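You operate a simulated robot arm through the tools that you are given. There is no shell and no other tool.

The job below is to be done with a simulated robot arm. You get a single attempt, and the scene is never put back.

Task
Clean the red and blue chip plates together in one fill of the batch cleaner.
Fine: more film on a seat marked 3 PARTS, less on one marked 2 PARTS; hands out till the hood is up; both back on their marks.

Only the result counts: the job must be done as asked and must still hold three seconds after the hand-in. Knocking over, shifting, dropping, spilling or breaking anything else fails it.

Robot
A 7-joint arm with a two-finger parallel gripper, fixed in place. Base frame: the origin is on the floor under the middle of its stand, x ahead of it, y to its left, z up. Lengths are in cm, angles in degrees, forces in N, time in s.
It reaches about 96.6 cm from its shoulder. Its first joint turns from -166.0 to 166.0 degrees. Payload 3.43 kg.
The tool frame sits at the grasp point between the pads (the TCP): z along the fingers, y along the line on which they close. The tips reach 3 cm beyond it. The gripper opens to 9.4 cm. The fingers are 2.8 cm wide and 1 cm thick; the gripper's body (5 by 9.6 cm) begins 5.5 cm behind the TCP.
Orientation is that of the tool frame in the base frame, as a unit quaternion [w, x, y, z]. With the fingers straight down and closing along the base's y, the tool's x points along the base's -x, its y along +y and its z along -z.

Tools
- The arm moves only by the tool nudge_tool. Its argument "deltas" is a list of rows, each a list of 7 numbers: the shift along the base's x, y, z in cm, then the turn, a rotation vector about the base's x, y, z in degrees, then the finger opening in cm, from 0 to 9.4. In form: [[dx, dy, dz, ax, ay, az, jaw], ...]. A call has 1 to 20 rows; each row is the pose to reach, as a shift and turn from the pose commanded when the call began. Each row takes 0.2 s and may step no farther than 5 cm and 8.6 degrees from the row before; otherwise, or with a gripper value out of range, the whole call is refused. Where a pose cannot be reached the arm comes as near as it can. A force on the tool above 40 N (or 10 N above the force at the start of the call, whichever is more), or a blocked arm, ends the call early, and 0.2 s more pass. The fingers move at their own pace (about 4.5 cm/s each) and stop on an object; they squeeze with about 43 N. The grip force told is the motor's: it shows also when the fingers shut on nothing. Time passes only in rows, and 0.2 s behind the last, so rows that repeat a pose let the fingers close. It gives the time, the measured TCP pose, the force on the tool (base axes), the opening and the grip force at its end, in the units of the frame above (readings bear some noise), with the torque about the TCP (base axes, N m) and any sound that the robot's microphone picked up.
- Cameras (640 x 400 px; columns grow to the right, rows downward): "scene" is fixed at [5.05, -65.04, 144.24]; the picture's right is [0.23, -0.97, 0.00], its down [-0.78, -0.19, -0.60] and it looks along [0.58, 0.14, -0.80] (base axes); focal length 226 px, centre (320, 200). "wrist" rides on the gripper at [7.6, 1.4, -10.3] in the tool frame; the picture's right is [-0.18, 0.98, 0.00], its down [-0.75, -0.14, -0.64] and it looks along [-0.63, -0.12, 0.77] (tool axes); focal length 243 px, centre (320, 200). There is no depth. A picture from a camera that has moved, and an enlarged one, comes with that camera's place and axes in the base frame and with its lens.
- camera(camera): a new picture of that camera. It takes no simulated time.
- slide_trunk(by): slides the trunk up (or, below 0, down) by that many cm; the arm rides with it, the base frame stays. It gives what a move gives, with no picture.
- close_up(camera, box): a new picture of the part [left, top, right, bottom] of that camera's present view, enlarged. It takes no simulated time.
- job_done(): hands the job in; it is judged then, once.

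Places have to be worked out from the pictures, the camera data and where the tool is seen. Open the gripper and draw the arm clear of the work before you hand the job in, unless the task says otherwise.

The tools are called as name(argument=value, ...) on one line, values as JSON. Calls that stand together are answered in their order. nudge_tool: Moves the arm, as the interface text tells. Its arguments: {"type":"object","properties":{"deltas":{"type":"array","items":{"type":"array","items":{"type":"number"}}}},"required":["deltas"]} The other tools are called the same way: slide_trunk (by) moves the trunk up or down; camera (camera) takes a picture; close_up (camera, box) takes an enlarged picture of a part of a camera's view; job_done () hands the job in.

At the start:

```text
time_s: 0.0
tool_pos: [29.52, -40.77, 122.21]
tool_rot: [0.0, -0.001, 1.0, 0.0]
wrist_force: [0.6, 0.9, -0.3]
moment: [0.0, 0.0, 0.04]
finger_gap: 9.39
grasp_force: 0.1
trunk travel left (down, up): [-32.5, 16.5]
```

scene: 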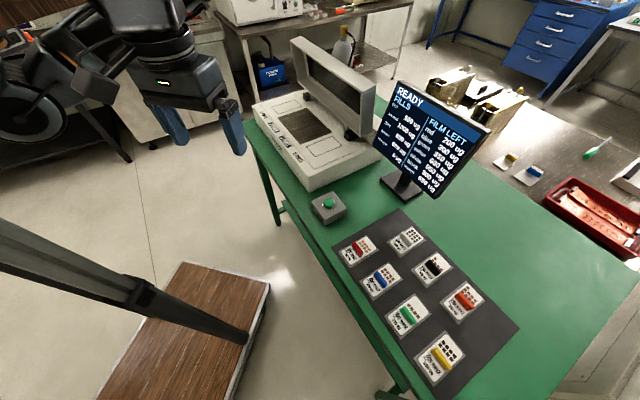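
wrist: 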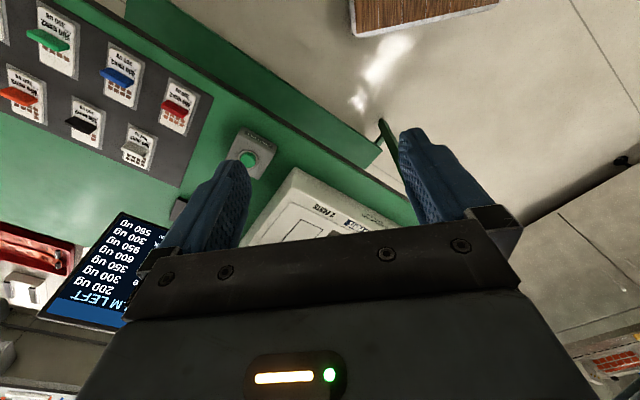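

I'll start by looking closely at the screen, the cleaner and the plates.

close_up(camera="scene", box=[360, 70, 500, 210])

close_up(camera="scene", box=[240, 30, 400, 220])

close_up(camera="scene", box=[300, 190, 520, 400])

```text
2.86 times, centred on (430, 140) of scene
camera zoom: at [5.05, -65.04, 144.24], right [0.23, -0.97, 0.0], down [-0.78, -0.19, -0.6], along [0.58, 0.14, -0.8], focal length 646 px, centre (6, 371)
```

zoom: 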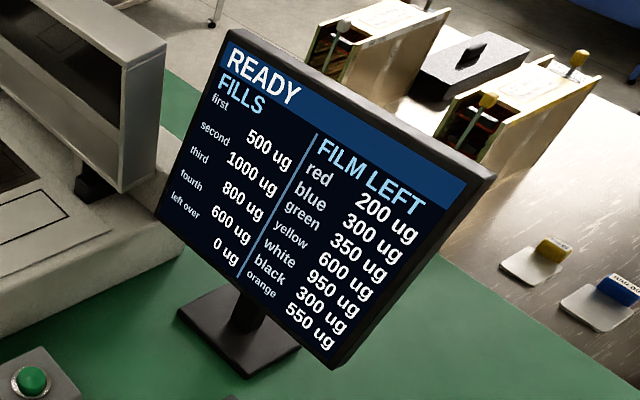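

```text
2.11 times, centred on (320, 125) of scene
camera zoom: at [5.05, -65.04, 144.24], right [0.23, -0.97, 0.0], down [-0.78, -0.19, -0.6], along [0.58, 0.14, -0.8], focal length 476 px, centre (320, 358)
```

zoom: 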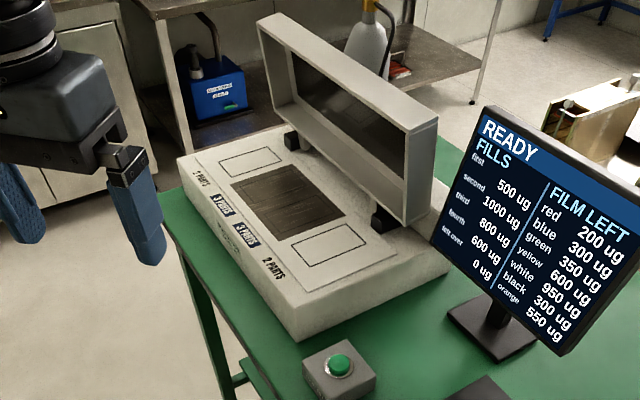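

```text
1.90 times, centred on (410, 295) of scene
camera zoom: at [5.05, -65.04, 144.24], right [0.23, -0.97, 0.0], down [-0.78, -0.19, -0.6], along [0.58, 0.14, -0.8], focal length 430 px, centre (149, 19)
```

zoom: 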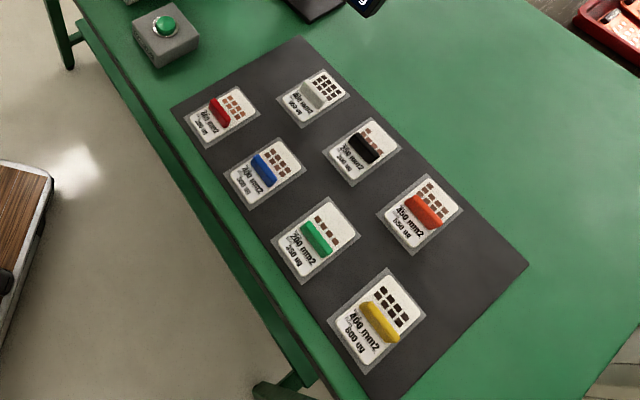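

The screen lists fills of 500/1000/800/600 with the film left, and red 200 + blue 300 matches the first fill. I'll read the plate labels and the cleaner's seat labels more closely.

close_up(camera="scene", box=[330, 225, 400, 305])

close_up(camera="scene", box=[250, 80, 350, 190])

close_up(camera="scene", box=[290, 170, 370, 230])

close_up(camera="wrist", box=[0, 0, 320, 200])

```text
5.00 times, centred on (365, 265) of scene
camera zoom: at [5.05, -65.04, 144.24], right [0.23, -0.97, 0.0], down [-0.78, -0.19, -0.6], along [0.58, 0.14, -0.8], focal length 1130 px, centre (95, -125)
```

zoom: 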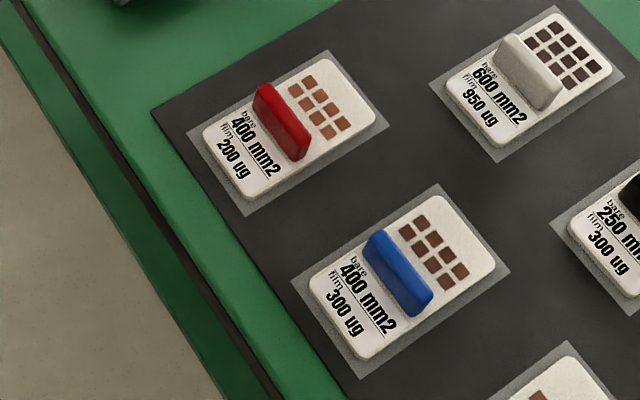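

```text
3.64 times, centred on (300, 135) of scene
camera zoom: at [5.05, -65.04, 144.24], right [0.23, -0.97, 0.0], down [-0.78, -0.19, -0.6], along [0.58, 0.14, -0.8], focal length 822 px, centre (393, 436)
```

zoom: 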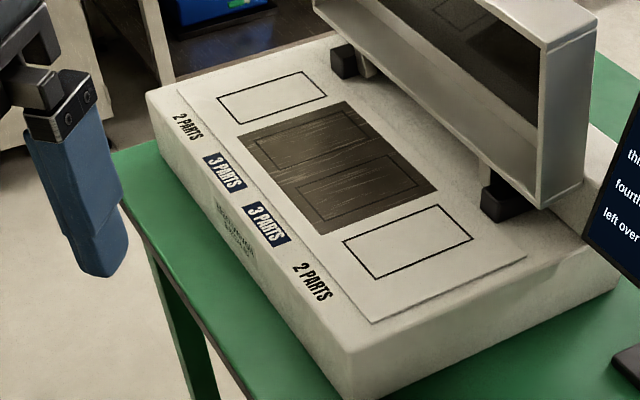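

```text
6.67 times, centred on (330, 200) of scene
camera zoom: at [5.05, -65.04, 144.24], right [0.23, -0.97, 0.0], down [-0.78, -0.19, -0.6], along [0.58, 0.14, -0.8], focal length 1507 px, centre (253, 200)
```

zoom: 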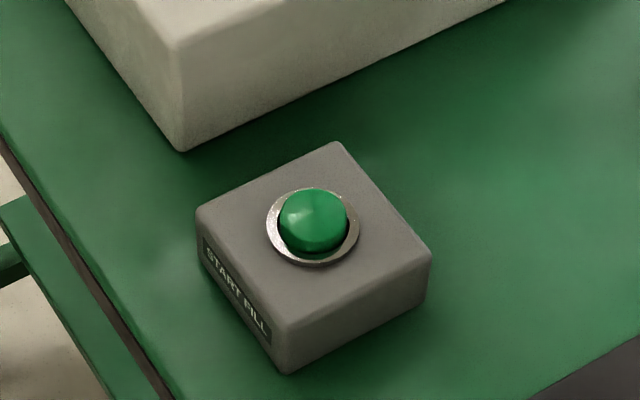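

```text
2.00 times, centred on (160, 100) of wrist
camera zoom: at [21.92, -39.25, 132.51], right [0.18, 0.98, 0.0], down [0.75, -0.14, 0.64], along [0.63, -0.12, -0.77], focal length 485 px, centre (640, 400)
```

zoom: 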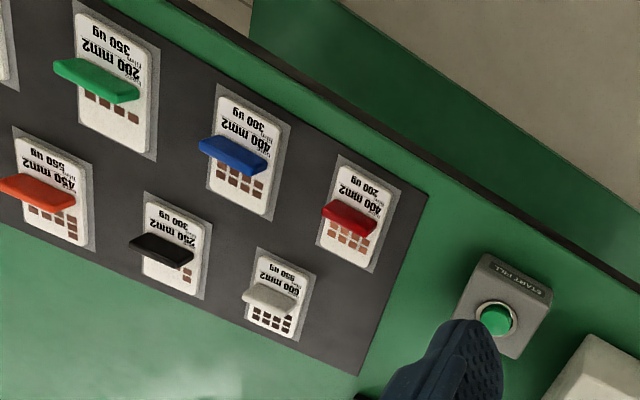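

Triangulating from both views: the button is near (44, -58, 89) and the red handle near (33, -69, 86.6). The blue handle is near (26, -76), and the table is turned about 45°. I'll turn the gripper 45° so it closes across the handles, and hover high over the red plate for a better look.

nudge_tool(deltas=[[0, 0, 0, 0, 0, 5.6, 9.4], [0, -4, 0, 0, 0, 11.2, 9.4], [0, -8, -1, 0, 0, 16.8, 9.4], [0, -12, -2, 0, 0, 22.4, 9.4], [1, -16, -4, 0, 0, 28, 9.4], [1.5, -20, -6, 0, 0, 33.6, 9.4], [2.5, -24, -9, 0, 0, 39.2, 9.4], [3.4, -28, -12, 0, 0, 45, 9.4], [3.4, -28, -12, 0, 0, 45, 9.4]])

```text
refused: row 7 steps farther than a row can; nothing moved
```

The seventh row stepped just over 5 cm, so I'm resending the move with smaller steps.

nudge_tool(deltas=[[0, 0, 0, 0, 0, 5.6, 9.4], [0, -4, 0, 0, 0, 11.2, 9.4], [0, -8, -1, 0, 0, 16.8, 9.4], [0, -12, -2.5, 0, 0, 22.4, 9.4], [1, -16, -4, 0, 0, 28, 9.4], [1.5, -20, -6, 0, 0, 33.6, 9.4], [2.5, -24, -8.5, 0, 0, 39.2, 9.4], [3.4, -28, -11, 0, 0, 45, 9.4], [3.4, -28, -12, 0, 0, 45, 9.4]])

```text
time_s: 2.0
tool_pos: [32.89, -68.82, 109.87]
tool_rot: [0.0, -0.383, 0.924, 0.0]
wrist_force: [-0.2, -0.2, -0.1]
moment: [0.0, -0.02, -0.03]
finger_gap: 9.4
grasp_force: 0.1
trunk travel left (down, up): [-32.5, 16.5]
```

The arm reached the hover pose. I'll check both cameras.

camera(camera="wrist")

camera(camera="scene")

```text
taken
camera wrist: at [26.46, -73.1, 120.23], right [-0.57, 0.82, 0.0], down [0.63, 0.43, 0.64], along [0.53, 0.36, -0.77], focal length 243 px, centre (320, 200)
```

wrist: 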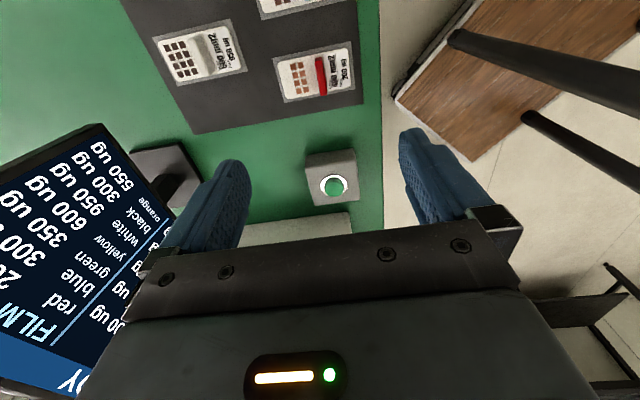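

```text
taken
```

scene: 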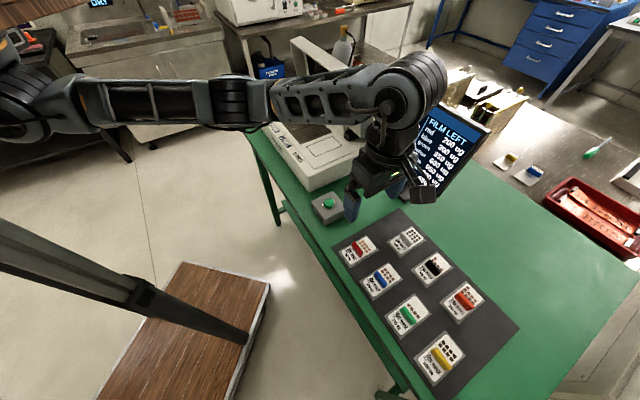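

The red handle is almost straight under the tool, as I estimated. I'll zoom in to get plate orientation and handle details.

close_up(camera="wrist", box=[130, 0, 390, 130])

close_up(camera="wrist", box=[270, 40, 370, 110])

```text
2.46 times, centred on (260, 65) of wrist
camera zoom: at [26.46, -73.1, 120.23], right [-0.57, 0.82, 0.0], down [0.63, 0.43, 0.64], along [0.53, 0.36, -0.77], focal length 597 px, centre (468, 532)
```

zoom: 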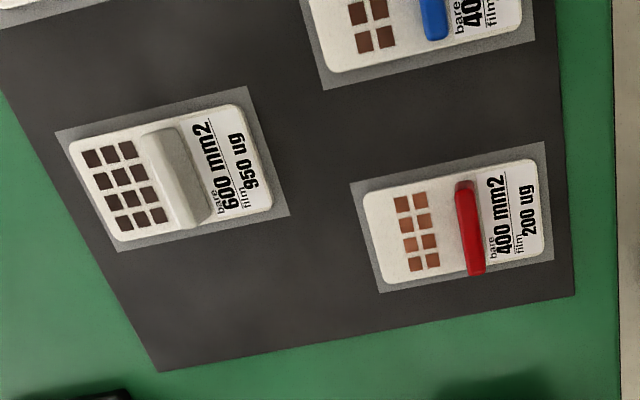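

```text
5.71 times, centred on (320, 75) of wrist
camera zoom: at [26.46, -73.1, 120.23], right [-0.57, 0.82, 0.0], down [0.63, 0.43, 0.64], along [0.53, 0.36, -0.77], focal length 1386 px, centre (320, 914)
```

zoom: 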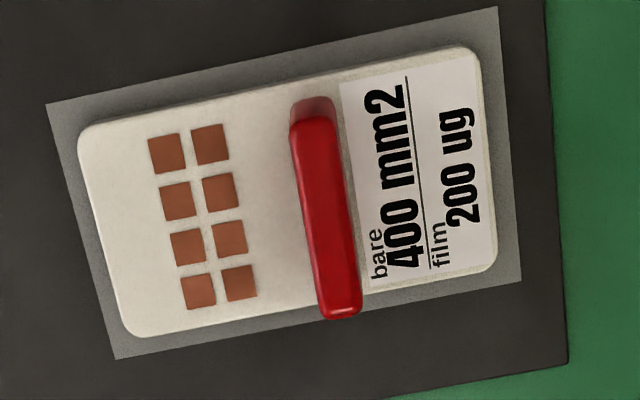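

The plate and mark axes are at exactly 45°, with the mark centre near (33.6, -69.1). The mat is at z ≈ 84–84.5 and the handle is about 1 cm thick. I'll descend part way to measure the handle height more exactly.

nudge_tool(deltas=[[0, 0, -4, 0, 0, 0, 6], [0, 0, -8, 0, 0, 0, 5], [0, 0, -12, 0, 0, 0, 5], [0, 0, -14, 0, 0, 0, 5], [0, 0, -14, 0, 0, 0, 5]])

camera(camera="wrist")

close_up(camera="wrist", box=[250, 60, 400, 160])

close_up(camera="scene", box=[320, 180, 420, 280])

```text
time_s: 3.2
tool_pos: [32.96, -68.84, 96.31]
tool_rot: [0.0, -0.382, 0.924, 0.0]
wrist_force: [0.3, 0.9, 0.2]
moment: [-0.03, 0.01, -0.01]
finger_gap: 4.99
grasp_force: 0.0
trunk travel left (down, up): [-32.5, 16.5]
```

```text
taken
camera wrist: at [26.52, -73.15, 106.6], right [-0.56, 0.83, 0.0], down [0.63, 0.43, 0.64], along [0.53, 0.36, -0.77], focal length 243 px, centre (320, 200)
```

wrist: 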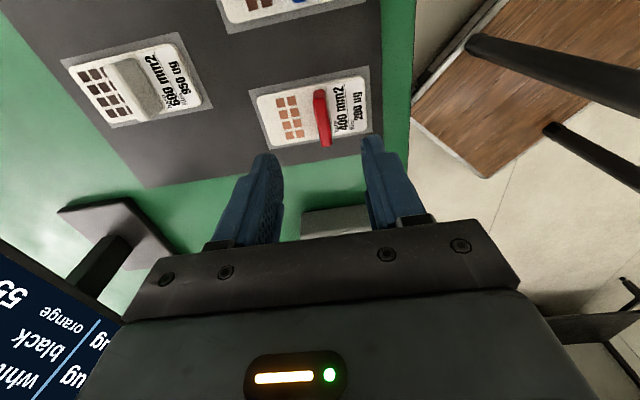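

```text
4.00 times, centred on (325, 110) of wrist
camera zoom: at [26.52, -73.15, 106.6], right [-0.56, 0.83, 0.0], down [0.63, 0.43, 0.64], along [0.53, 0.36, -0.77], focal length 970 px, centre (300, 560)
```

zoom: 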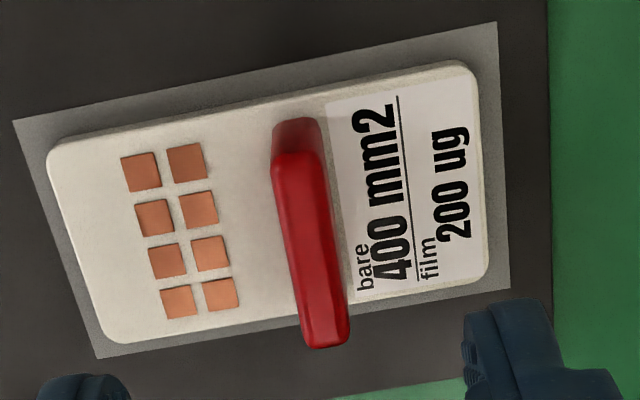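

```text
4.00 times, centred on (370, 230) of scene
camera zoom: at [5.05, -65.04, 144.24], right [0.23, -0.97, 0.0], down [-0.78, -0.19, -0.6], along [0.58, 0.14, -0.8], focal length 904 px, centre (120, 80)
```

zoom: 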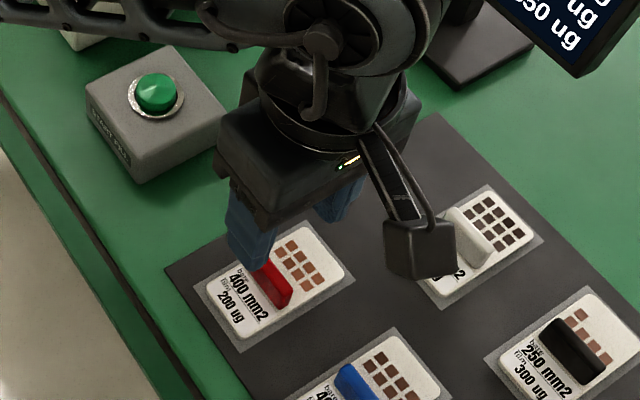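

By comparing the two wrist heights I put the mat at z ≈ 85.2 and the plate at about 8.8×4.5 cm. The handle is about 2.3 cm tall, centred near (32.75, -68.57). I'll line up and lower until the tips start to straddle the handle.

nudge_tool(deltas=[[-0.2, 0.2, -2, 0, 0, 0, 5], [-0.2, 0.2, -4, 0, 0, 0, 5], [-0.2, 0.2, -5.2, 0, 0, 0, 5], [-0.2, 0.2, -5.2, 0, 0, 0, 5]])

close_up(camera="wrist", box=[240, 80, 400, 200])

close_up(camera="scene", box=[330, 220, 390, 270])

```text
time_s: 4.2
tool_pos: [32.63, -68.52, 91.07]
tool_rot: [0.0, -0.383, 0.924, 0.001]
wrist_force: [0.0, -0.3, 0.7]
moment: [0.0, -0.02, -0.01]
finger_gap: 4.99
grasp_force: 0.2
trunk travel left (down, up): [-32.5, 16.5]
```

```text
3.33 times, centred on (320, 140) of wrist
camera zoom: at [26.28, -72.83, 101.33], right [-0.56, 0.83, 0.0], down [0.63, 0.43, 0.64], along [0.53, 0.36, -0.77], focal length 809 px, centre (320, 400)
```

zoom: 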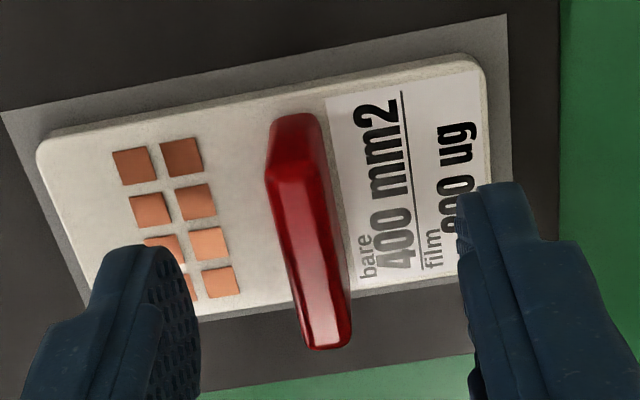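

```text
8.00 times, centred on (360, 245) of scene
camera zoom: at [5.05, -65.04, 144.24], right [0.23, -0.97, 0.0], down [-0.78, -0.19, -0.6], along [0.58, 0.14, -0.8], focal length 1808 px, centre (0, -160)
```

zoom: 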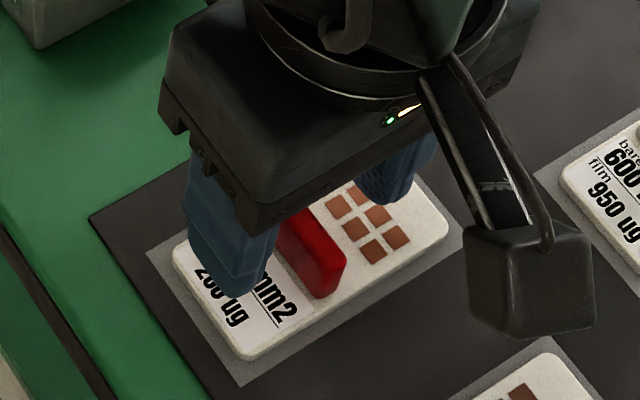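

The tips are roughly at handle-top height, and the handle sits about 0.15 cm to the +e2 side of centre. I'll correct that and lower in small steps, watching for contact.

nudge_tool(deltas=[[0.1, -0.1, -0.4, 0, 0, 0, 5], [0.1, -0.1, -0.8, 0, 0, 0, 5], [0.1, -0.1, -1.1, 0, 0, 0, 5], [0.1, -0.1, -1.4, 0, 0, 0, 5], [0.1, -0.1, -1.4, 0, 0, 0, 5]])

close_up(camera="wrist", box=[240, 80, 400, 200])

close_up(camera="scene", box=[330, 220, 390, 270])

```text
time_s: 5.4
tool_pos: [32.89, -68.75, 89.44]
tool_rot: [0.0, -0.382, 0.924, 0.0]
wrist_force: [0.6, -0.3, 0.8]
moment: [-0.01, -0.04, 0.0]
finger_gap: 5.02
grasp_force: 0.1
trunk travel left (down, up): [-32.5, 16.5]
```

```text
3.33 times, centred on (320, 140) of wrist
camera zoom: at [26.47, -72.97, 99.81], right [-0.56, 0.83, 0.0], down [0.63, 0.43, 0.64], along [0.53, 0.36, -0.77], focal length 809 px, centre (320, 400)
```

zoom: 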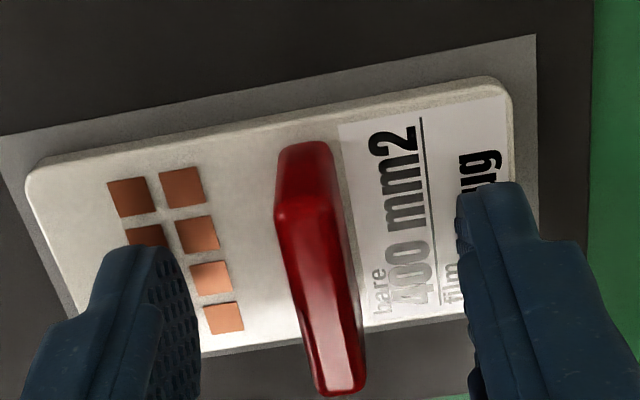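

```text
8.00 times, centred on (360, 245) of scene
camera zoom: at [5.05, -65.04, 144.24], right [0.23, -0.97, 0.0], down [-0.78, -0.19, -0.6], along [0.58, 0.14, -0.8], focal length 1808 px, centre (0, -160)
```

zoom: 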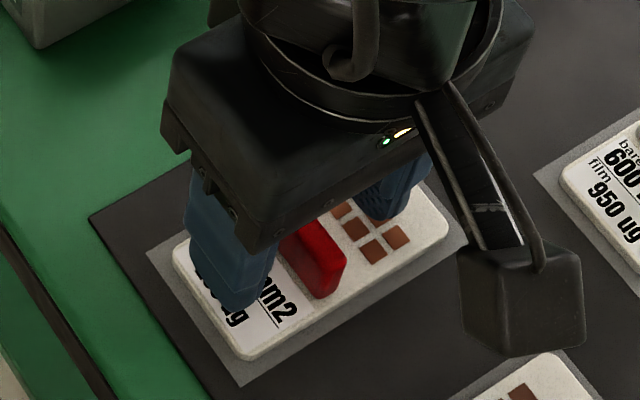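

The handle is centred between the fingers with the tips clear of the plate and no contact force. I'll close on it.

nudge_tool(deltas=[[0, 0, 0, 0, 0, 0, 2.5], [0, 0, 0, 0, 0, 0, 1], [0, 0, 0, 0, 0, 0, 0], [0, 0, 0, 0, 0, 0, 0], [0, 0, 0, 0, 0, 0, 0], [0, 0, 0, 0, 0, 0, 0]])

close_up(camera="wrist", box=[240, 80, 400, 200])

close_up(camera="scene", box=[330, 220, 390, 270])

```text
time_s: 6.8
tool_pos: [32.83, -68.65, 89.54]
tool_rot: [0.0, -0.383, 0.924, 0.001]
wrist_force: [-0.2, 0.1, -0.1]
moment: [0.03, -0.01, 0.01]
finger_gap: 0.89
grasp_force: 42.5
trunk travel left (down, up): [-32.5, 16.5]
```

```text
3.33 times, centred on (320, 140) of wrist
camera zoom: at [26.47, -72.97, 99.84], right [-0.56, 0.83, 0.0], down [0.63, 0.43, 0.64], along [0.53, 0.36, -0.77], focal length 809 px, centre (320, 400)
```

zoom: 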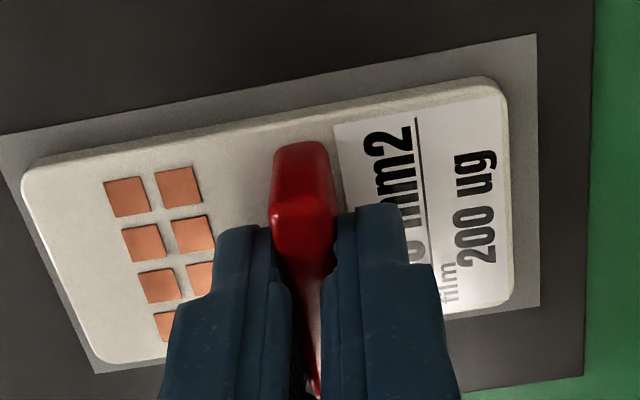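

```text
8.00 times, centred on (360, 245) of scene
camera zoom: at [5.05, -65.04, 144.24], right [0.23, -0.97, 0.0], down [-0.78, -0.19, -0.6], along [0.58, 0.14, -0.8], focal length 1808 px, centre (0, -160)
```

zoom: 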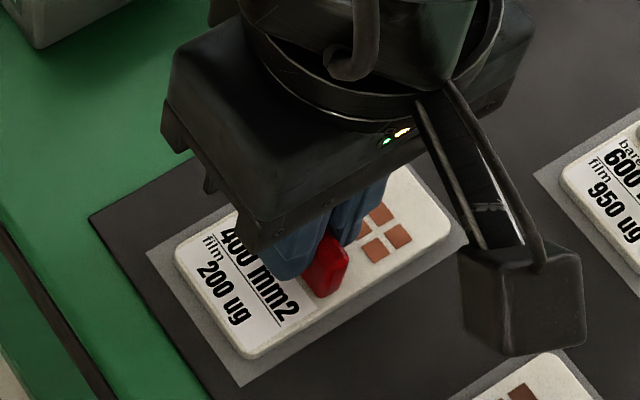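

Grip is firm (gap 0.89, 42.5 N). I'll lift straight up and check that the plate stays in hand.

nudge_tool(deltas=[[0, 0, 0.8, 0, 0, 0, 0], [0, 0, 2, 0, 0, 0, 0], [0, 0, 5, 0, 0, 0, 0], [0, 0, 9, 0, 0, 0, 0], [0, 0, 13, 0, 0, 0, 0], [0, 0, 17, 0, 0, 0, 0], [0, 0, 20, 0, 0, 0, 0], [0, 0, 20, 0, 0, 0, 0]])

camera(camera="wrist")

camera(camera="scene")

```text
time_s: 8.6
tool_pos: [32.9, -68.71, 109.44]
tool_rot: [0.0, -0.383, 0.924, 0.0]
wrist_force: [-0.2, 1.2, 0.1]
moment: [0.01, -0.01, -0.05]
finger_gap: 0.91
grasp_force: 42.8
trunk travel left (down, up): [-32.5, 16.5]
```

```text
taken
camera wrist: at [26.57, -73.0, 119.8], right [-0.56, 0.83, 0.0], down [0.63, 0.43, 0.64], along [0.53, 0.36, -0.77], focal length 243 px, centre (320, 200)
```

wrist: 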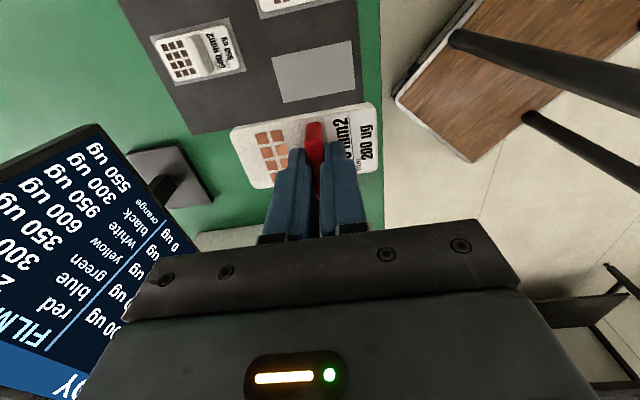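

```text
taken
```

scene: 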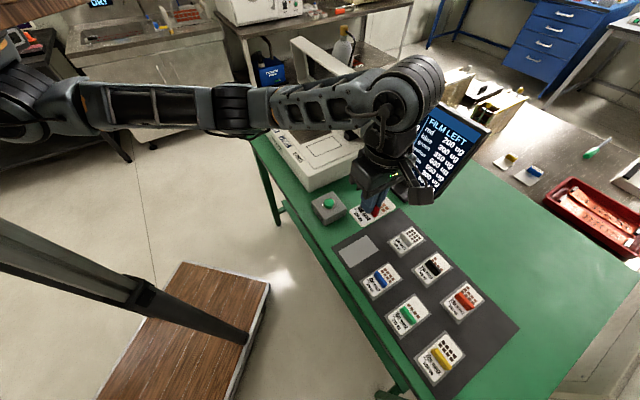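

The red plate is securely held. I'll move it at height over towards the near 2 PARTS seat, keeping clear of the monitor, and take a picture there.

nudge_tool(deltas=[[4.1, 2.2, 1, 0, 0, 0, 0], [8.2, 4.4, 2, 0, 0, 0, 0], [12.3, 6.6, 3, 0, 0, 0, 0], [16.4, 8.8, 4, 0, 0, 0, 0], [20.5, 11, 4, 0, 0, 0, 0], [24.6, 13.2, 4, 0, 0, 0, 0], [28.7, 15.4, 4, 0, 0, 0, 0], [32.8, 17.6, 4, 0, 0, 0, 0], [32.8, 17.6, 4, 0, 0, 0, 0]])

camera(camera="wrist")

camera(camera="scene")

```text
time_s: 10.6
tool_pos: [65.71, -50.89, 113.7]
tool_rot: [0.0, -0.383, 0.924, 0.0]
wrist_force: [0.4, -0.9, -0.5]
moment: [0.02, 0.01, 0.0]
finger_gap: 0.87
grasp_force: 42.5
trunk travel left (down, up): [-32.5, 16.5]
```

```text
taken
camera wrist: at [59.37, -55.22, 124.0], right [-0.56, 0.83, 0.0], down [0.63, 0.43, 0.64], along [0.53, 0.36, -0.77], focal length 243 px, centre (320, 200)
```

wrist: 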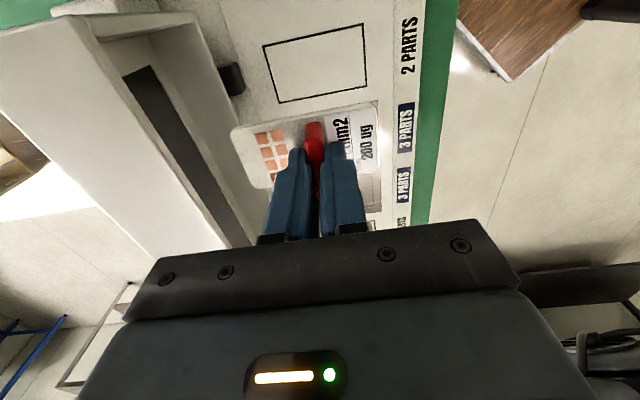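

```text
taken
```

scene: 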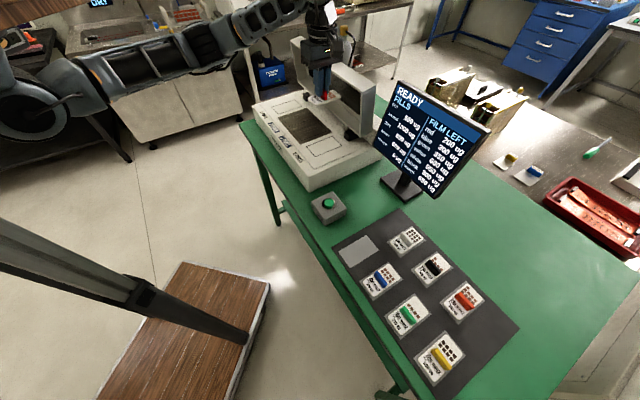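

Reach is fine and the 2 PARTS seat is in view. I'll zoom in to locate it.

close_up(camera="wrist", box=[240, 0, 420, 120])

close_up(camera="scene", box=[240, 20, 400, 180])

```text
3.33 times, centred on (330, 60) of wrist
camera zoom: at [59.37, -55.22, 124.0], right [-0.56, 0.83, 0.0], down [0.63, 0.43, 0.64], along [0.53, 0.36, -0.77], focal length 809 px, centre (287, 667)
```

zoom: 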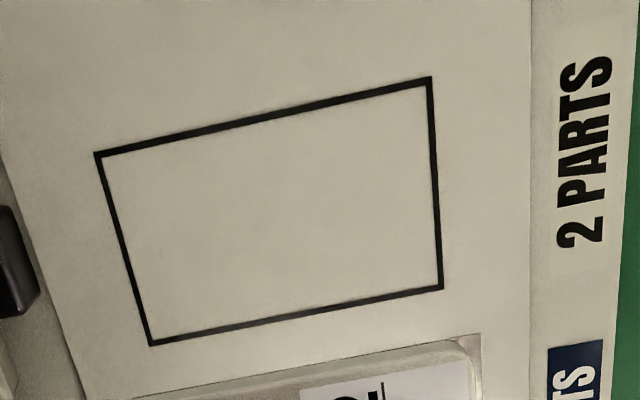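

```text
2.50 times, centred on (320, 100) of scene
camera zoom: at [5.05, -65.04, 144.24], right [0.23, -0.97, 0.0], down [-0.78, -0.19, -0.6], along [0.58, 0.14, -0.8], focal length 565 px, centre (320, 450)
```

zoom: 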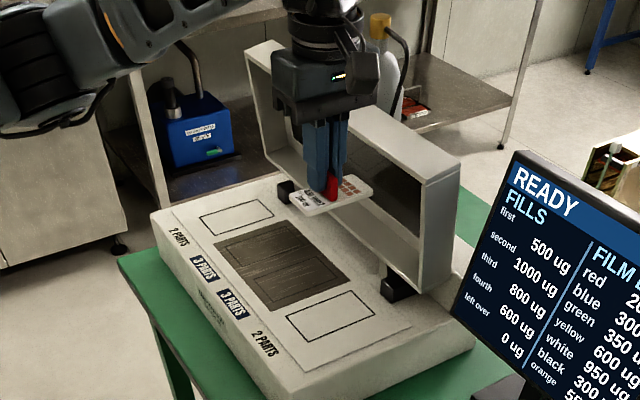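

Triangulating the seat's corners gives the cleaner top at z ≈ 93.6, the seat at about 10.7×6.1 cm centred at (64.50, -52.13), and aligned at 45°. The red mark centre is (33.2, -69.3), so the tool target is about (64.14, -51.45). I'll shift there and lower to just above it.

nudge_tool(deltas=[[-1.48, -0.38, 0, 0, 0, 0, 0], [-1.48, -0.38, -4, 0, 0, 0, 0], [-1.48, -0.38, -8, 0, 0, 0, 0], [-1.48, -0.38, -11, 0, 0, 0, 0], [-1.48, -0.38, -13, 0, 0, 0, 0], [-1.48, -0.38, -13, 0, 0, 0, 0]])

camera(camera="wrist")

close_up(camera="scene", box=[270, 70, 390, 180])

```text
time_s: 12.0
tool_pos: [64.18, -51.49, 100.42]
tool_rot: [0.0, -0.383, 0.924, 0.001]
wrist_force: [-0.8, 0.1, -0.4]
moment: [0.01, 0.01, -0.03]
finger_gap: 0.89
grasp_force: 42.9
trunk travel left (down, up): [-32.5, 16.5]
```

```text
taken
camera wrist: at [57.84, -55.77, 110.74], right [-0.56, 0.83, 0.0], down [0.63, 0.43, 0.64], along [0.53, 0.36, -0.77], focal length 243 px, centre (320, 200)
```

wrist: 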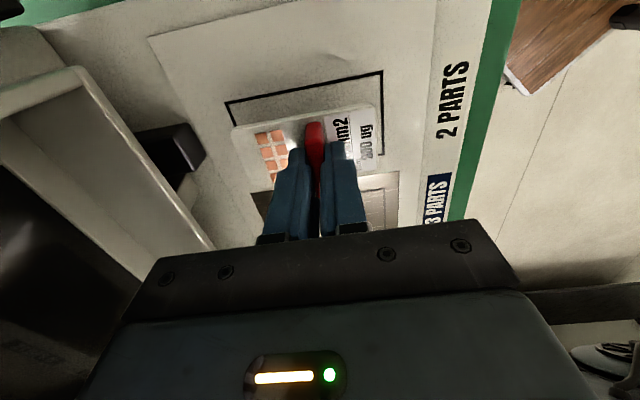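

```text
3.64 times, centred on (330, 125) of scene
camera zoom: at [5.05, -65.04, 144.24], right [0.23, -0.97, 0.0], down [-0.78, -0.19, -0.6], along [0.58, 0.14, -0.8], focal length 822 px, centre (284, 473)
```

zoom: 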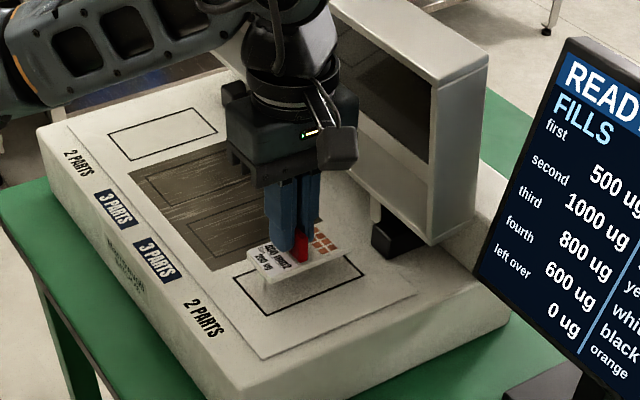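

The plate hovers about 2.5 cm above the seat. I'll zoom in to verify the alignment before lowering.

close_up(camera="wrist", box=[215, 60, 405, 180])

```text
3.33 times, centred on (310, 120) of wrist
camera zoom: at [57.84, -55.77, 110.74], right [-0.56, 0.83, 0.0], down [0.63, 0.43, 0.64], along [0.53, 0.36, -0.77], focal length 809 px, centre (353, 467)
```

zoom: 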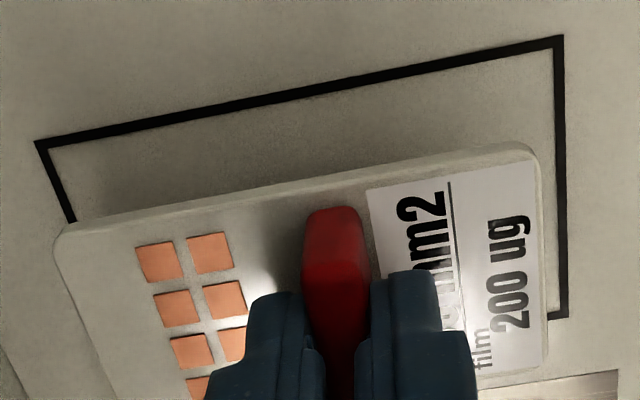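

The second estimate agrees: seat centre (64.49, -52.12), surface z ≈ 93.7. I'll lower in small steps while watching the force.

nudge_tool(deltas=[[0, 0, -0.8, 0, 0, 0, 0], [0, 0, -1.6, 0, 0, 0, 0], [0, 0, -2.1, 0, 0, 0, 0], [0, 0, -2.1, 0, 0, 0, 0]])

```text
time_s: 13.0
tool_pos: [64.19, -51.42, 98.39]
tool_rot: [-0.001, -0.382, 0.924, -0.001]
wrist_force: [-0.2, -0.1, -0.5]
moment: [0.02, 0.0, 0.01]
finger_gap: 0.89
grasp_force: 42.9
trunk travel left (down, up): [-32.5, 16.5]
```

No contact yet. I'll continue down in 0.15 cm steps.

nudge_tool(deltas=[[0, 0, -0.15, 0, 0, 0, 0], [0, 0, -0.3, 0, 0, 0, 0], [0, 0, -0.3, 0, 0, 0, 0]])

close_up(camera="scene", box=[310, 110, 380, 170])

```text
time_s: 13.8
tool_pos: [64.14, -51.49, 98.1]
tool_rot: [0.0, -0.383, 0.924, 0.0]
wrist_force: [0.4, -0.1, -1.0]
moment: [0.0, 0.01, 0.0]
finger_gap: 0.89
grasp_force: 43.3
trunk travel left (down, up): [-32.5, 16.5]
```

```text
6.67 times, centred on (345, 140) of scene
camera zoom: at [5.05, -65.04, 144.24], right [0.23, -0.97, 0.0], down [-0.78, -0.19, -0.6], along [0.58, 0.14, -0.8], focal length 1507 px, centre (153, 600)
```

zoom: 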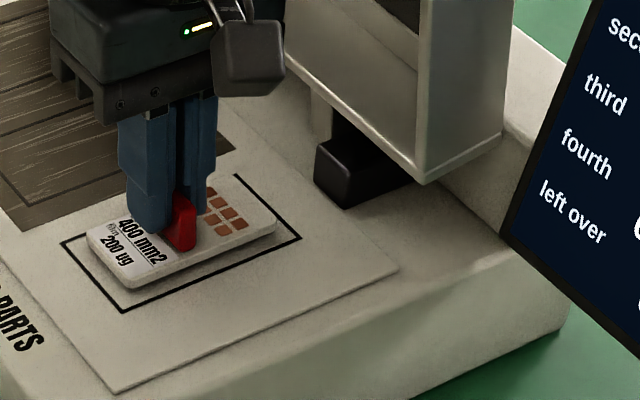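

The plate is still just above the surface. I'll step down by another 0.3 cm.

nudge_tool(deltas=[[0, 0, -0.1, 0, 0, 0, 0], [0, 0, -0.2, 0, 0, 0, 0], [0, 0, -0.2, 0, 0, 0, 0]])

```text
time_s: 14.6
tool_pos: [64.01, -51.39, 98.01]
tool_rot: [-0.001, -0.383, 0.924, 0.0]
wrist_force: [-0.3, -0.3, -1.1]
moment: [0.01, -0.02, 0.01]
finger_gap: 0.9
grasp_force: 43.0
trunk travel left (down, up): [-32.5, 16.5]
```

Force is still only noise, so I'm stepping down further.

nudge_tool(deltas=[[0, 0, -0.1, 0, 0, 0, 0], [0, 0, -0.2, 0, 0, 0, 0], [0, 0, -0.2, 0, 0, 0, 0]])

close_up(camera="scene", box=[310, 110, 380, 170])

```text
time_s: 15.4
tool_pos: [64.14, -51.43, 97.85]
tool_rot: [-0.001, -0.383, 0.924, 0.0]
wrist_force: [-0.3, -0.2, -1.7]
moment: [-0.05, 0.04, 0.01]
finger_gap: 0.89
grasp_force: 42.9
trunk travel left (down, up): [-32.5, 16.5]
```

```text
6.67 times, centred on (345, 140) of scene
camera zoom: at [5.05, -65.04, 144.24], right [0.23, -0.97, 0.0], down [-0.78, -0.19, -0.6], along [0.58, 0.14, -0.8], focal length 1507 px, centre (153, 600)
```

zoom: 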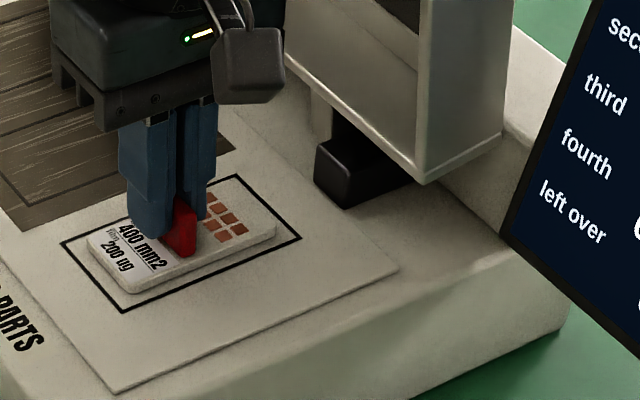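

It is close to touching. I'll take one more small step to see whether the force grows.

nudge_tool(deltas=[[0, 0, -0.15, 0, 0, 0, 0], [0, 0, -0.15, 0, 0, 0, 0], [0, 0, -0.15, 0, 0, 0, 0]])

close_up(camera="wrist", box=[215, 60, 405, 180])

```text
time_s: 16.2
tool_pos: [63.95, -51.44, 97.73]
tool_rot: [0.001, -0.383, 0.924, -0.001]
wrist_force: [2.9, -1.0, 11.3]
moment: [0.1, -0.16, -0.02]
finger_gap: 0.89
grasp_force: 42.8
trunk travel left (down, up): [-32.5, 16.5]
```

```text
3.33 times, centred on (310, 120) of wrist
camera zoom: at [57.76, -55.73, 108.09], right [-0.56, 0.83, 0.0], down [0.63, 0.43, 0.64], along [0.53, 0.36, -0.77], focal length 809 px, centre (353, 467)
```

zoom: 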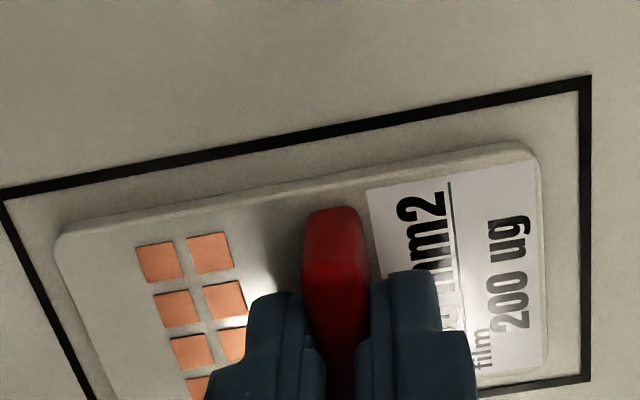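

Contact is confirmed (11 N), with the plate inside the seat outline on all visible sides. I'll ease the pressure off and open the fingers.

nudge_tool(deltas=[[0, 0, 0.06, 0, 0, 0, 0], [0, 0, 0.06, 0, 0, 0, 1.5], [0, 0, 0.06, 0, 0, 0, 3], [0, 0, 0.06, 0, 0, 0, 4], [0, 0, 0.06, 0, 0, 0, 4]])

close_up(camera="wrist", box=[215, 60, 405, 180])

```text
time_s: 17.4
tool_pos: [64.15, -51.38, 97.68]
tool_rot: [0.0, -0.383, 0.924, 0.001]
wrist_force: [-0.3, 0.4, -0.3]
moment: [0.01, 0.01, -0.02]
finger_gap: 3.97
grasp_force: 0.0
trunk travel left (down, up): [-32.5, 16.5]
```

```text
3.33 times, centred on (310, 120) of wrist
camera zoom: at [57.79, -55.72, 108.04], right [-0.56, 0.83, 0.0], down [0.63, 0.43, 0.64], along [0.53, 0.36, -0.77], focal length 809 px, centre (353, 467)
```

zoom: 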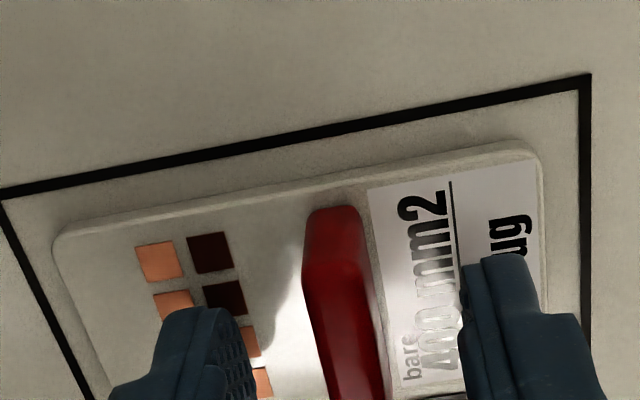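

The red plate is released and the handle is free. Two chip squares look darker, perhaps a reflection, so I'll raise straight up and look again.

nudge_tool(deltas=[[0, 0, 0.8, 0, 0, 0, 4], [0, 0, 2, 0, 0, 0, 4], [0, 0, 5, 0, 0, 0, 4], [0, 0, 9, 0, 0, 0, 4], [0, 0, 13, 0, 0, 0, 4], [0, 0, 16, 0, 0, 0, 4], [0, 0, 16, 0, 0, 0, 4]])

camera(camera="wrist")

close_up(camera="wrist", box=[220, 0, 420, 130])

camera(camera="scene")

```text
time_s: 19.0
tool_pos: [64.03, -51.35, 113.7]
tool_rot: [0.0, -0.382, 0.924, 0.0]
wrist_force: [-0.8, -0.4, 0.0]
moment: [-0.02, 0.01, 0.01]
finger_gap: 4.01
grasp_force: 0.1
trunk travel left (down, up): [-32.5, 16.5]
```

```text
taken
camera wrist: at [57.69, -55.63, 124.09], right [-0.56, 0.83, 0.0], down [0.63, 0.43, 0.64], along [0.53, 0.36, -0.77], focal length 243 px, centre (320, 200)
```

wrist: 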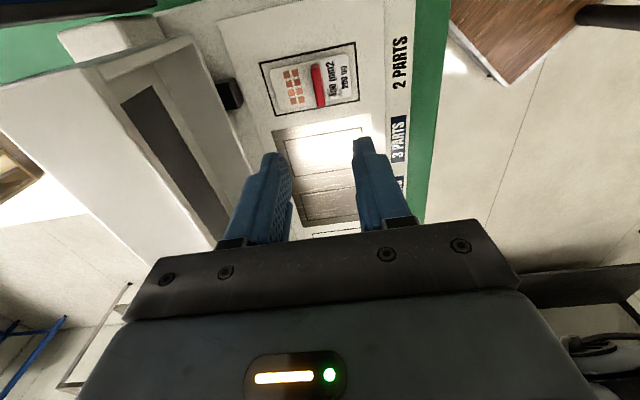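

```text
3.08 times, centred on (320, 65) of wrist
camera zoom: at [57.69, -55.63, 124.09], right [-0.56, 0.83, 0.0], down [0.63, 0.43, 0.64], along [0.53, 0.36, -0.77], focal length 746 px, centre (320, 615)
```

zoom: 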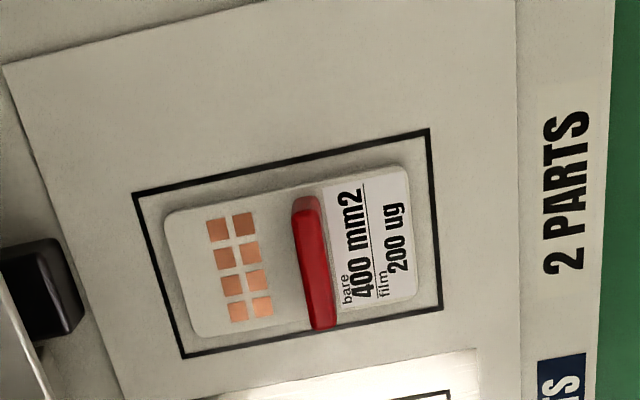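

```text
taken
```

scene: 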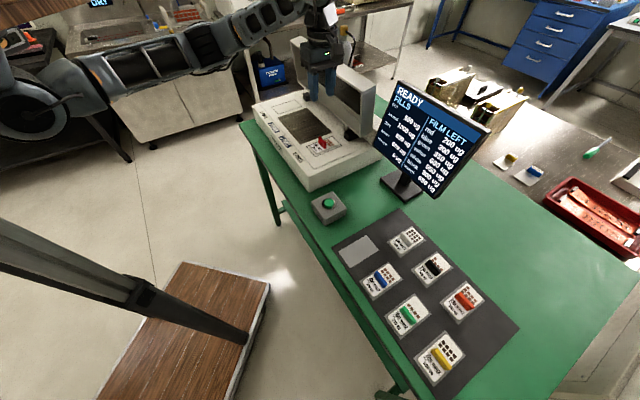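

The red plate is centred in the 2 PARTS seat and its chips look unchanged, so the dark squares were a reflection. Next I'll move over the near 3 PARTS seat to measure it and test the reach.

nudge_tool(deltas=[[2.5, 2.5, 0, 0, 0, 0, 4], [5, 5, 0, 0, 0, 0, 4], [7.1, 7.1, 0, 0, 0, 0, 4], [7.1, 7.1, 0, 0, 0, 0, 4]])

camera(camera="wrist")

close_up(camera="wrist", box=[220, 0, 420, 130])

```text
time_s: 20.0
tool_pos: [71.23, -44.11, 113.55]
tool_rot: [0.0, -0.382, 0.924, 0.001]
wrist_force: [0.1, -0.6, -0.1]
moment: [0.0, 0.03, 0.01]
finger_gap: 4.0
grasp_force: 0.0
trunk travel left (down, up): [-32.5, 16.5]
```

```text
taken
camera wrist: at [64.86, -48.49, 123.96], right [-0.56, 0.83, 0.0], down [0.63, 0.43, 0.64], along [0.53, 0.36, -0.77], focal length 243 px, centre (320, 200)
```

wrist: 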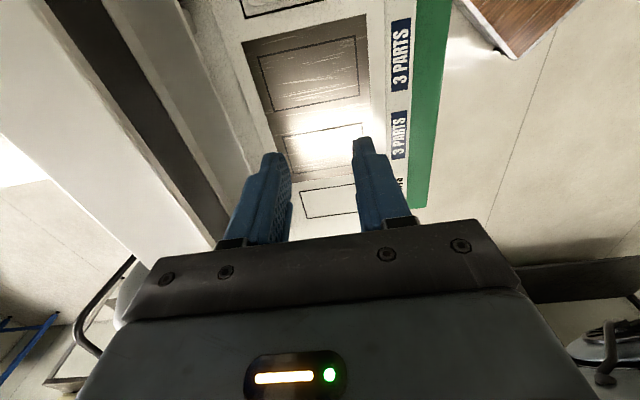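

```text
3.08 times, centred on (320, 65) of wrist
camera zoom: at [64.86, -48.49, 123.96], right [-0.56, 0.83, 0.0], down [0.63, 0.43, 0.64], along [0.53, 0.36, -0.77], focal length 746 px, centre (320, 615)
```

zoom: 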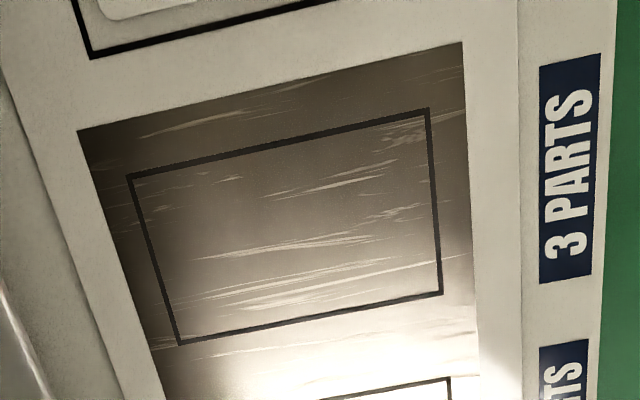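

The 3 PARTS seat is flush with the slab, also aligned at 45°, with its centre near (71.24, -45.43). Now I'll go to hover above the blue plate.

nudge_tool(deltas=[[-3.75, -2.6, 0, 0, 0, 0, 4], [-7.5, -5.2, 0, 0, 0, 0, 4], [-11.25, -7.75, 0, 0, 0, 0, 4], [-15, -10.3, 0, 0, 0, 0, 4], [-18.75, -12.9, 0, 0, 0, 0, 4], [-22.5, -15.5, 0, 0, 0, 0, 4], [-26.25, -18.1, -0.5, 0, 0, 0, 4], [-30, -20.7, -1, 0, 0, 0, 4], [-33.75, -23.3, -1.5, 0, 0, 0, 5], [-37.5, -25.9, -2.5, 0, 0, 0, 5], [-41.25, -28.5, -3, 0, 0, 0, 5], [-45, -31, -3.5, 0, 0, 0, 5], [-45, -31, -3.5, 0, 0, 0, 5]])

camera(camera="wrist")

close_up(camera="wrist", box=[260, 30, 380, 120])

```text
time_s: 22.8
tool_pos: [26.26, -75.48, 110.13]
tool_rot: [-0.001, -0.381, 0.925, 0.0]
wrist_force: [0.5, 1.1, -0.3]
moment: [0.01, -0.01, 0.05]
finger_gap: 5.0
grasp_force: 0.0
trunk travel left (down, up): [-32.5, 16.5]
```

```text
taken
camera wrist: at [19.72, -79.73, 120.4], right [-0.56, 0.83, 0.0], down [0.63, 0.43, 0.64], along [0.53, 0.36, -0.77], focal length 243 px, centre (320, 200)
```

wrist: 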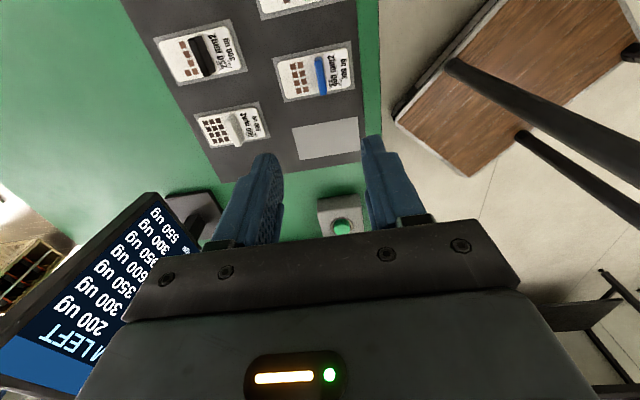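

```text
4.44 times, centred on (320, 75) of wrist
camera zoom: at [19.72, -79.73, 120.4], right [-0.56, 0.83, 0.0], down [0.63, 0.43, 0.64], along [0.53, 0.36, -0.77], focal length 1078 px, centre (320, 756)
```

zoom: 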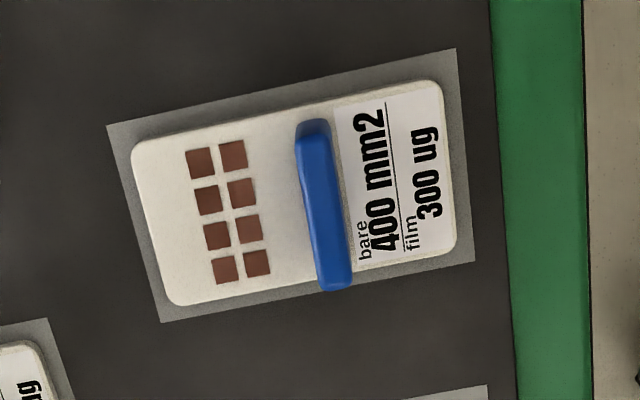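

The blue mark centre is near (26.44, -75.95) and the handle is about 0.2 cm to the robot side of the tool. I'll shift and descend to just above the handle.

nudge_tool(deltas=[[-0.18, 0.07, -4, 0, 0, 0, 5], [-0.18, 0.07, -8, 0, 0, 0, 5], [-0.18, 0.07, -12, 0, 0, 0, 5], [-0.18, 0.07, -16, 0, 0, 0, 5], [-0.18, 0.07, -18.5, 0, 0, 0, 5], [-0.18, 0.07, -18.5, 0, 0, 0, 5]])

close_up(camera="wrist", box=[240, 80, 400, 200])

close_up(camera="scene", box=[340, 240, 420, 310])

```text
time_s: 24.2
tool_pos: [26.01, -75.26, 91.38]
tool_rot: [0.0, -0.382, 0.924, 0.001]
wrist_force: [-0.5, 0.2, 0.1]
moment: [-0.01, 0.01, -0.02]
finger_gap: 5.0
grasp_force: 0.0
trunk travel left (down, up): [-32.5, 16.5]
```

```text
3.33 times, centred on (320, 140) of wrist
camera zoom: at [19.62, -79.55, 101.82], right [-0.56, 0.83, 0.0], down [0.63, 0.43, 0.64], along [0.53, 0.36, -0.77], focal length 809 px, centre (320, 400)
```

zoom: 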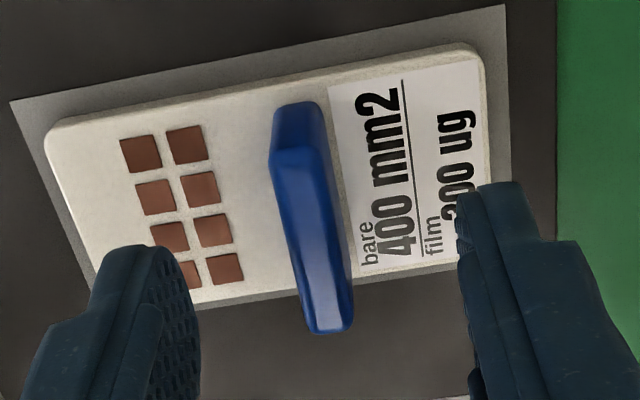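

```text
5.71 times, centred on (380, 275) of scene
camera zoom: at [5.05, -65.04, 144.24], right [0.23, -0.97, 0.0], down [-0.78, -0.19, -0.6], along [0.58, 0.14, -0.8], focal length 1292 px, centre (-23, -229)
```

zoom: 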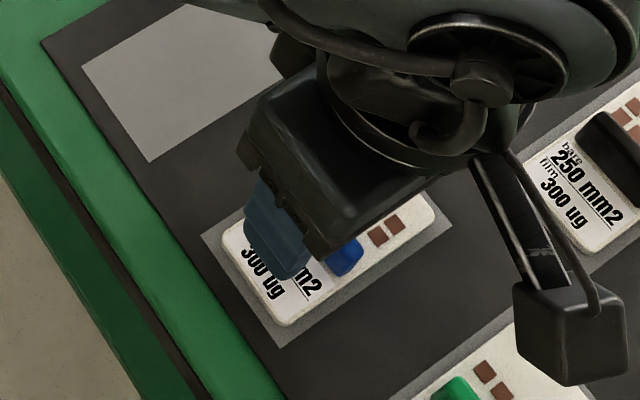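

The handle is centred lengthwise and about 0.1 cm off across. I'll correct that, lower to the same grasp height as before and close.

nudge_tool(deltas=[[0.06, -0.06, -0.7, 0, 0, 0, 5], [0.06, -0.06, -1.4, 0, 0, 0, 5], [0.06, -0.06, -2.11, 0, 0, 0, 5], [0.06, -0.06, -2.11, 0, 0, 0, 5]])

close_up(camera="wrist", box=[240, 80, 400, 200])

```text
time_s: 25.2
tool_pos: [26.04, -75.52, 89.46]
tool_rot: [0.0, -0.383, 0.924, 0.0]
wrist_force: [0.4, -0.4, -0.3]
moment: [0.0, -0.02, -0.01]
finger_gap: 4.99
grasp_force: 0.1
trunk travel left (down, up): [-32.5, 16.5]
```

```text
3.33 times, centred on (320, 140) of wrist
camera zoom: at [19.73, -79.65, 99.82], right [-0.56, 0.83, 0.0], down [0.63, 0.43, 0.64], along [0.53, 0.36, -0.77], focal length 809 px, centre (320, 400)
```

zoom: 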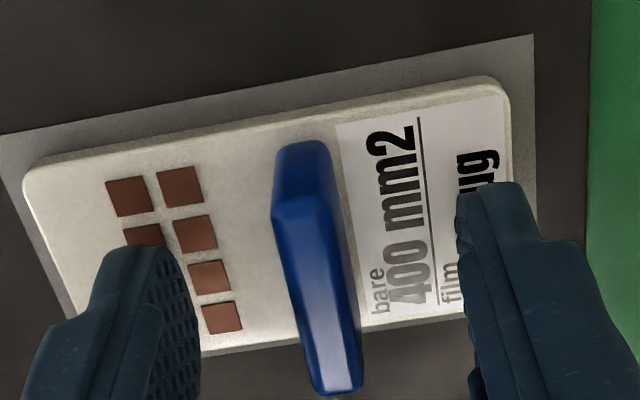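

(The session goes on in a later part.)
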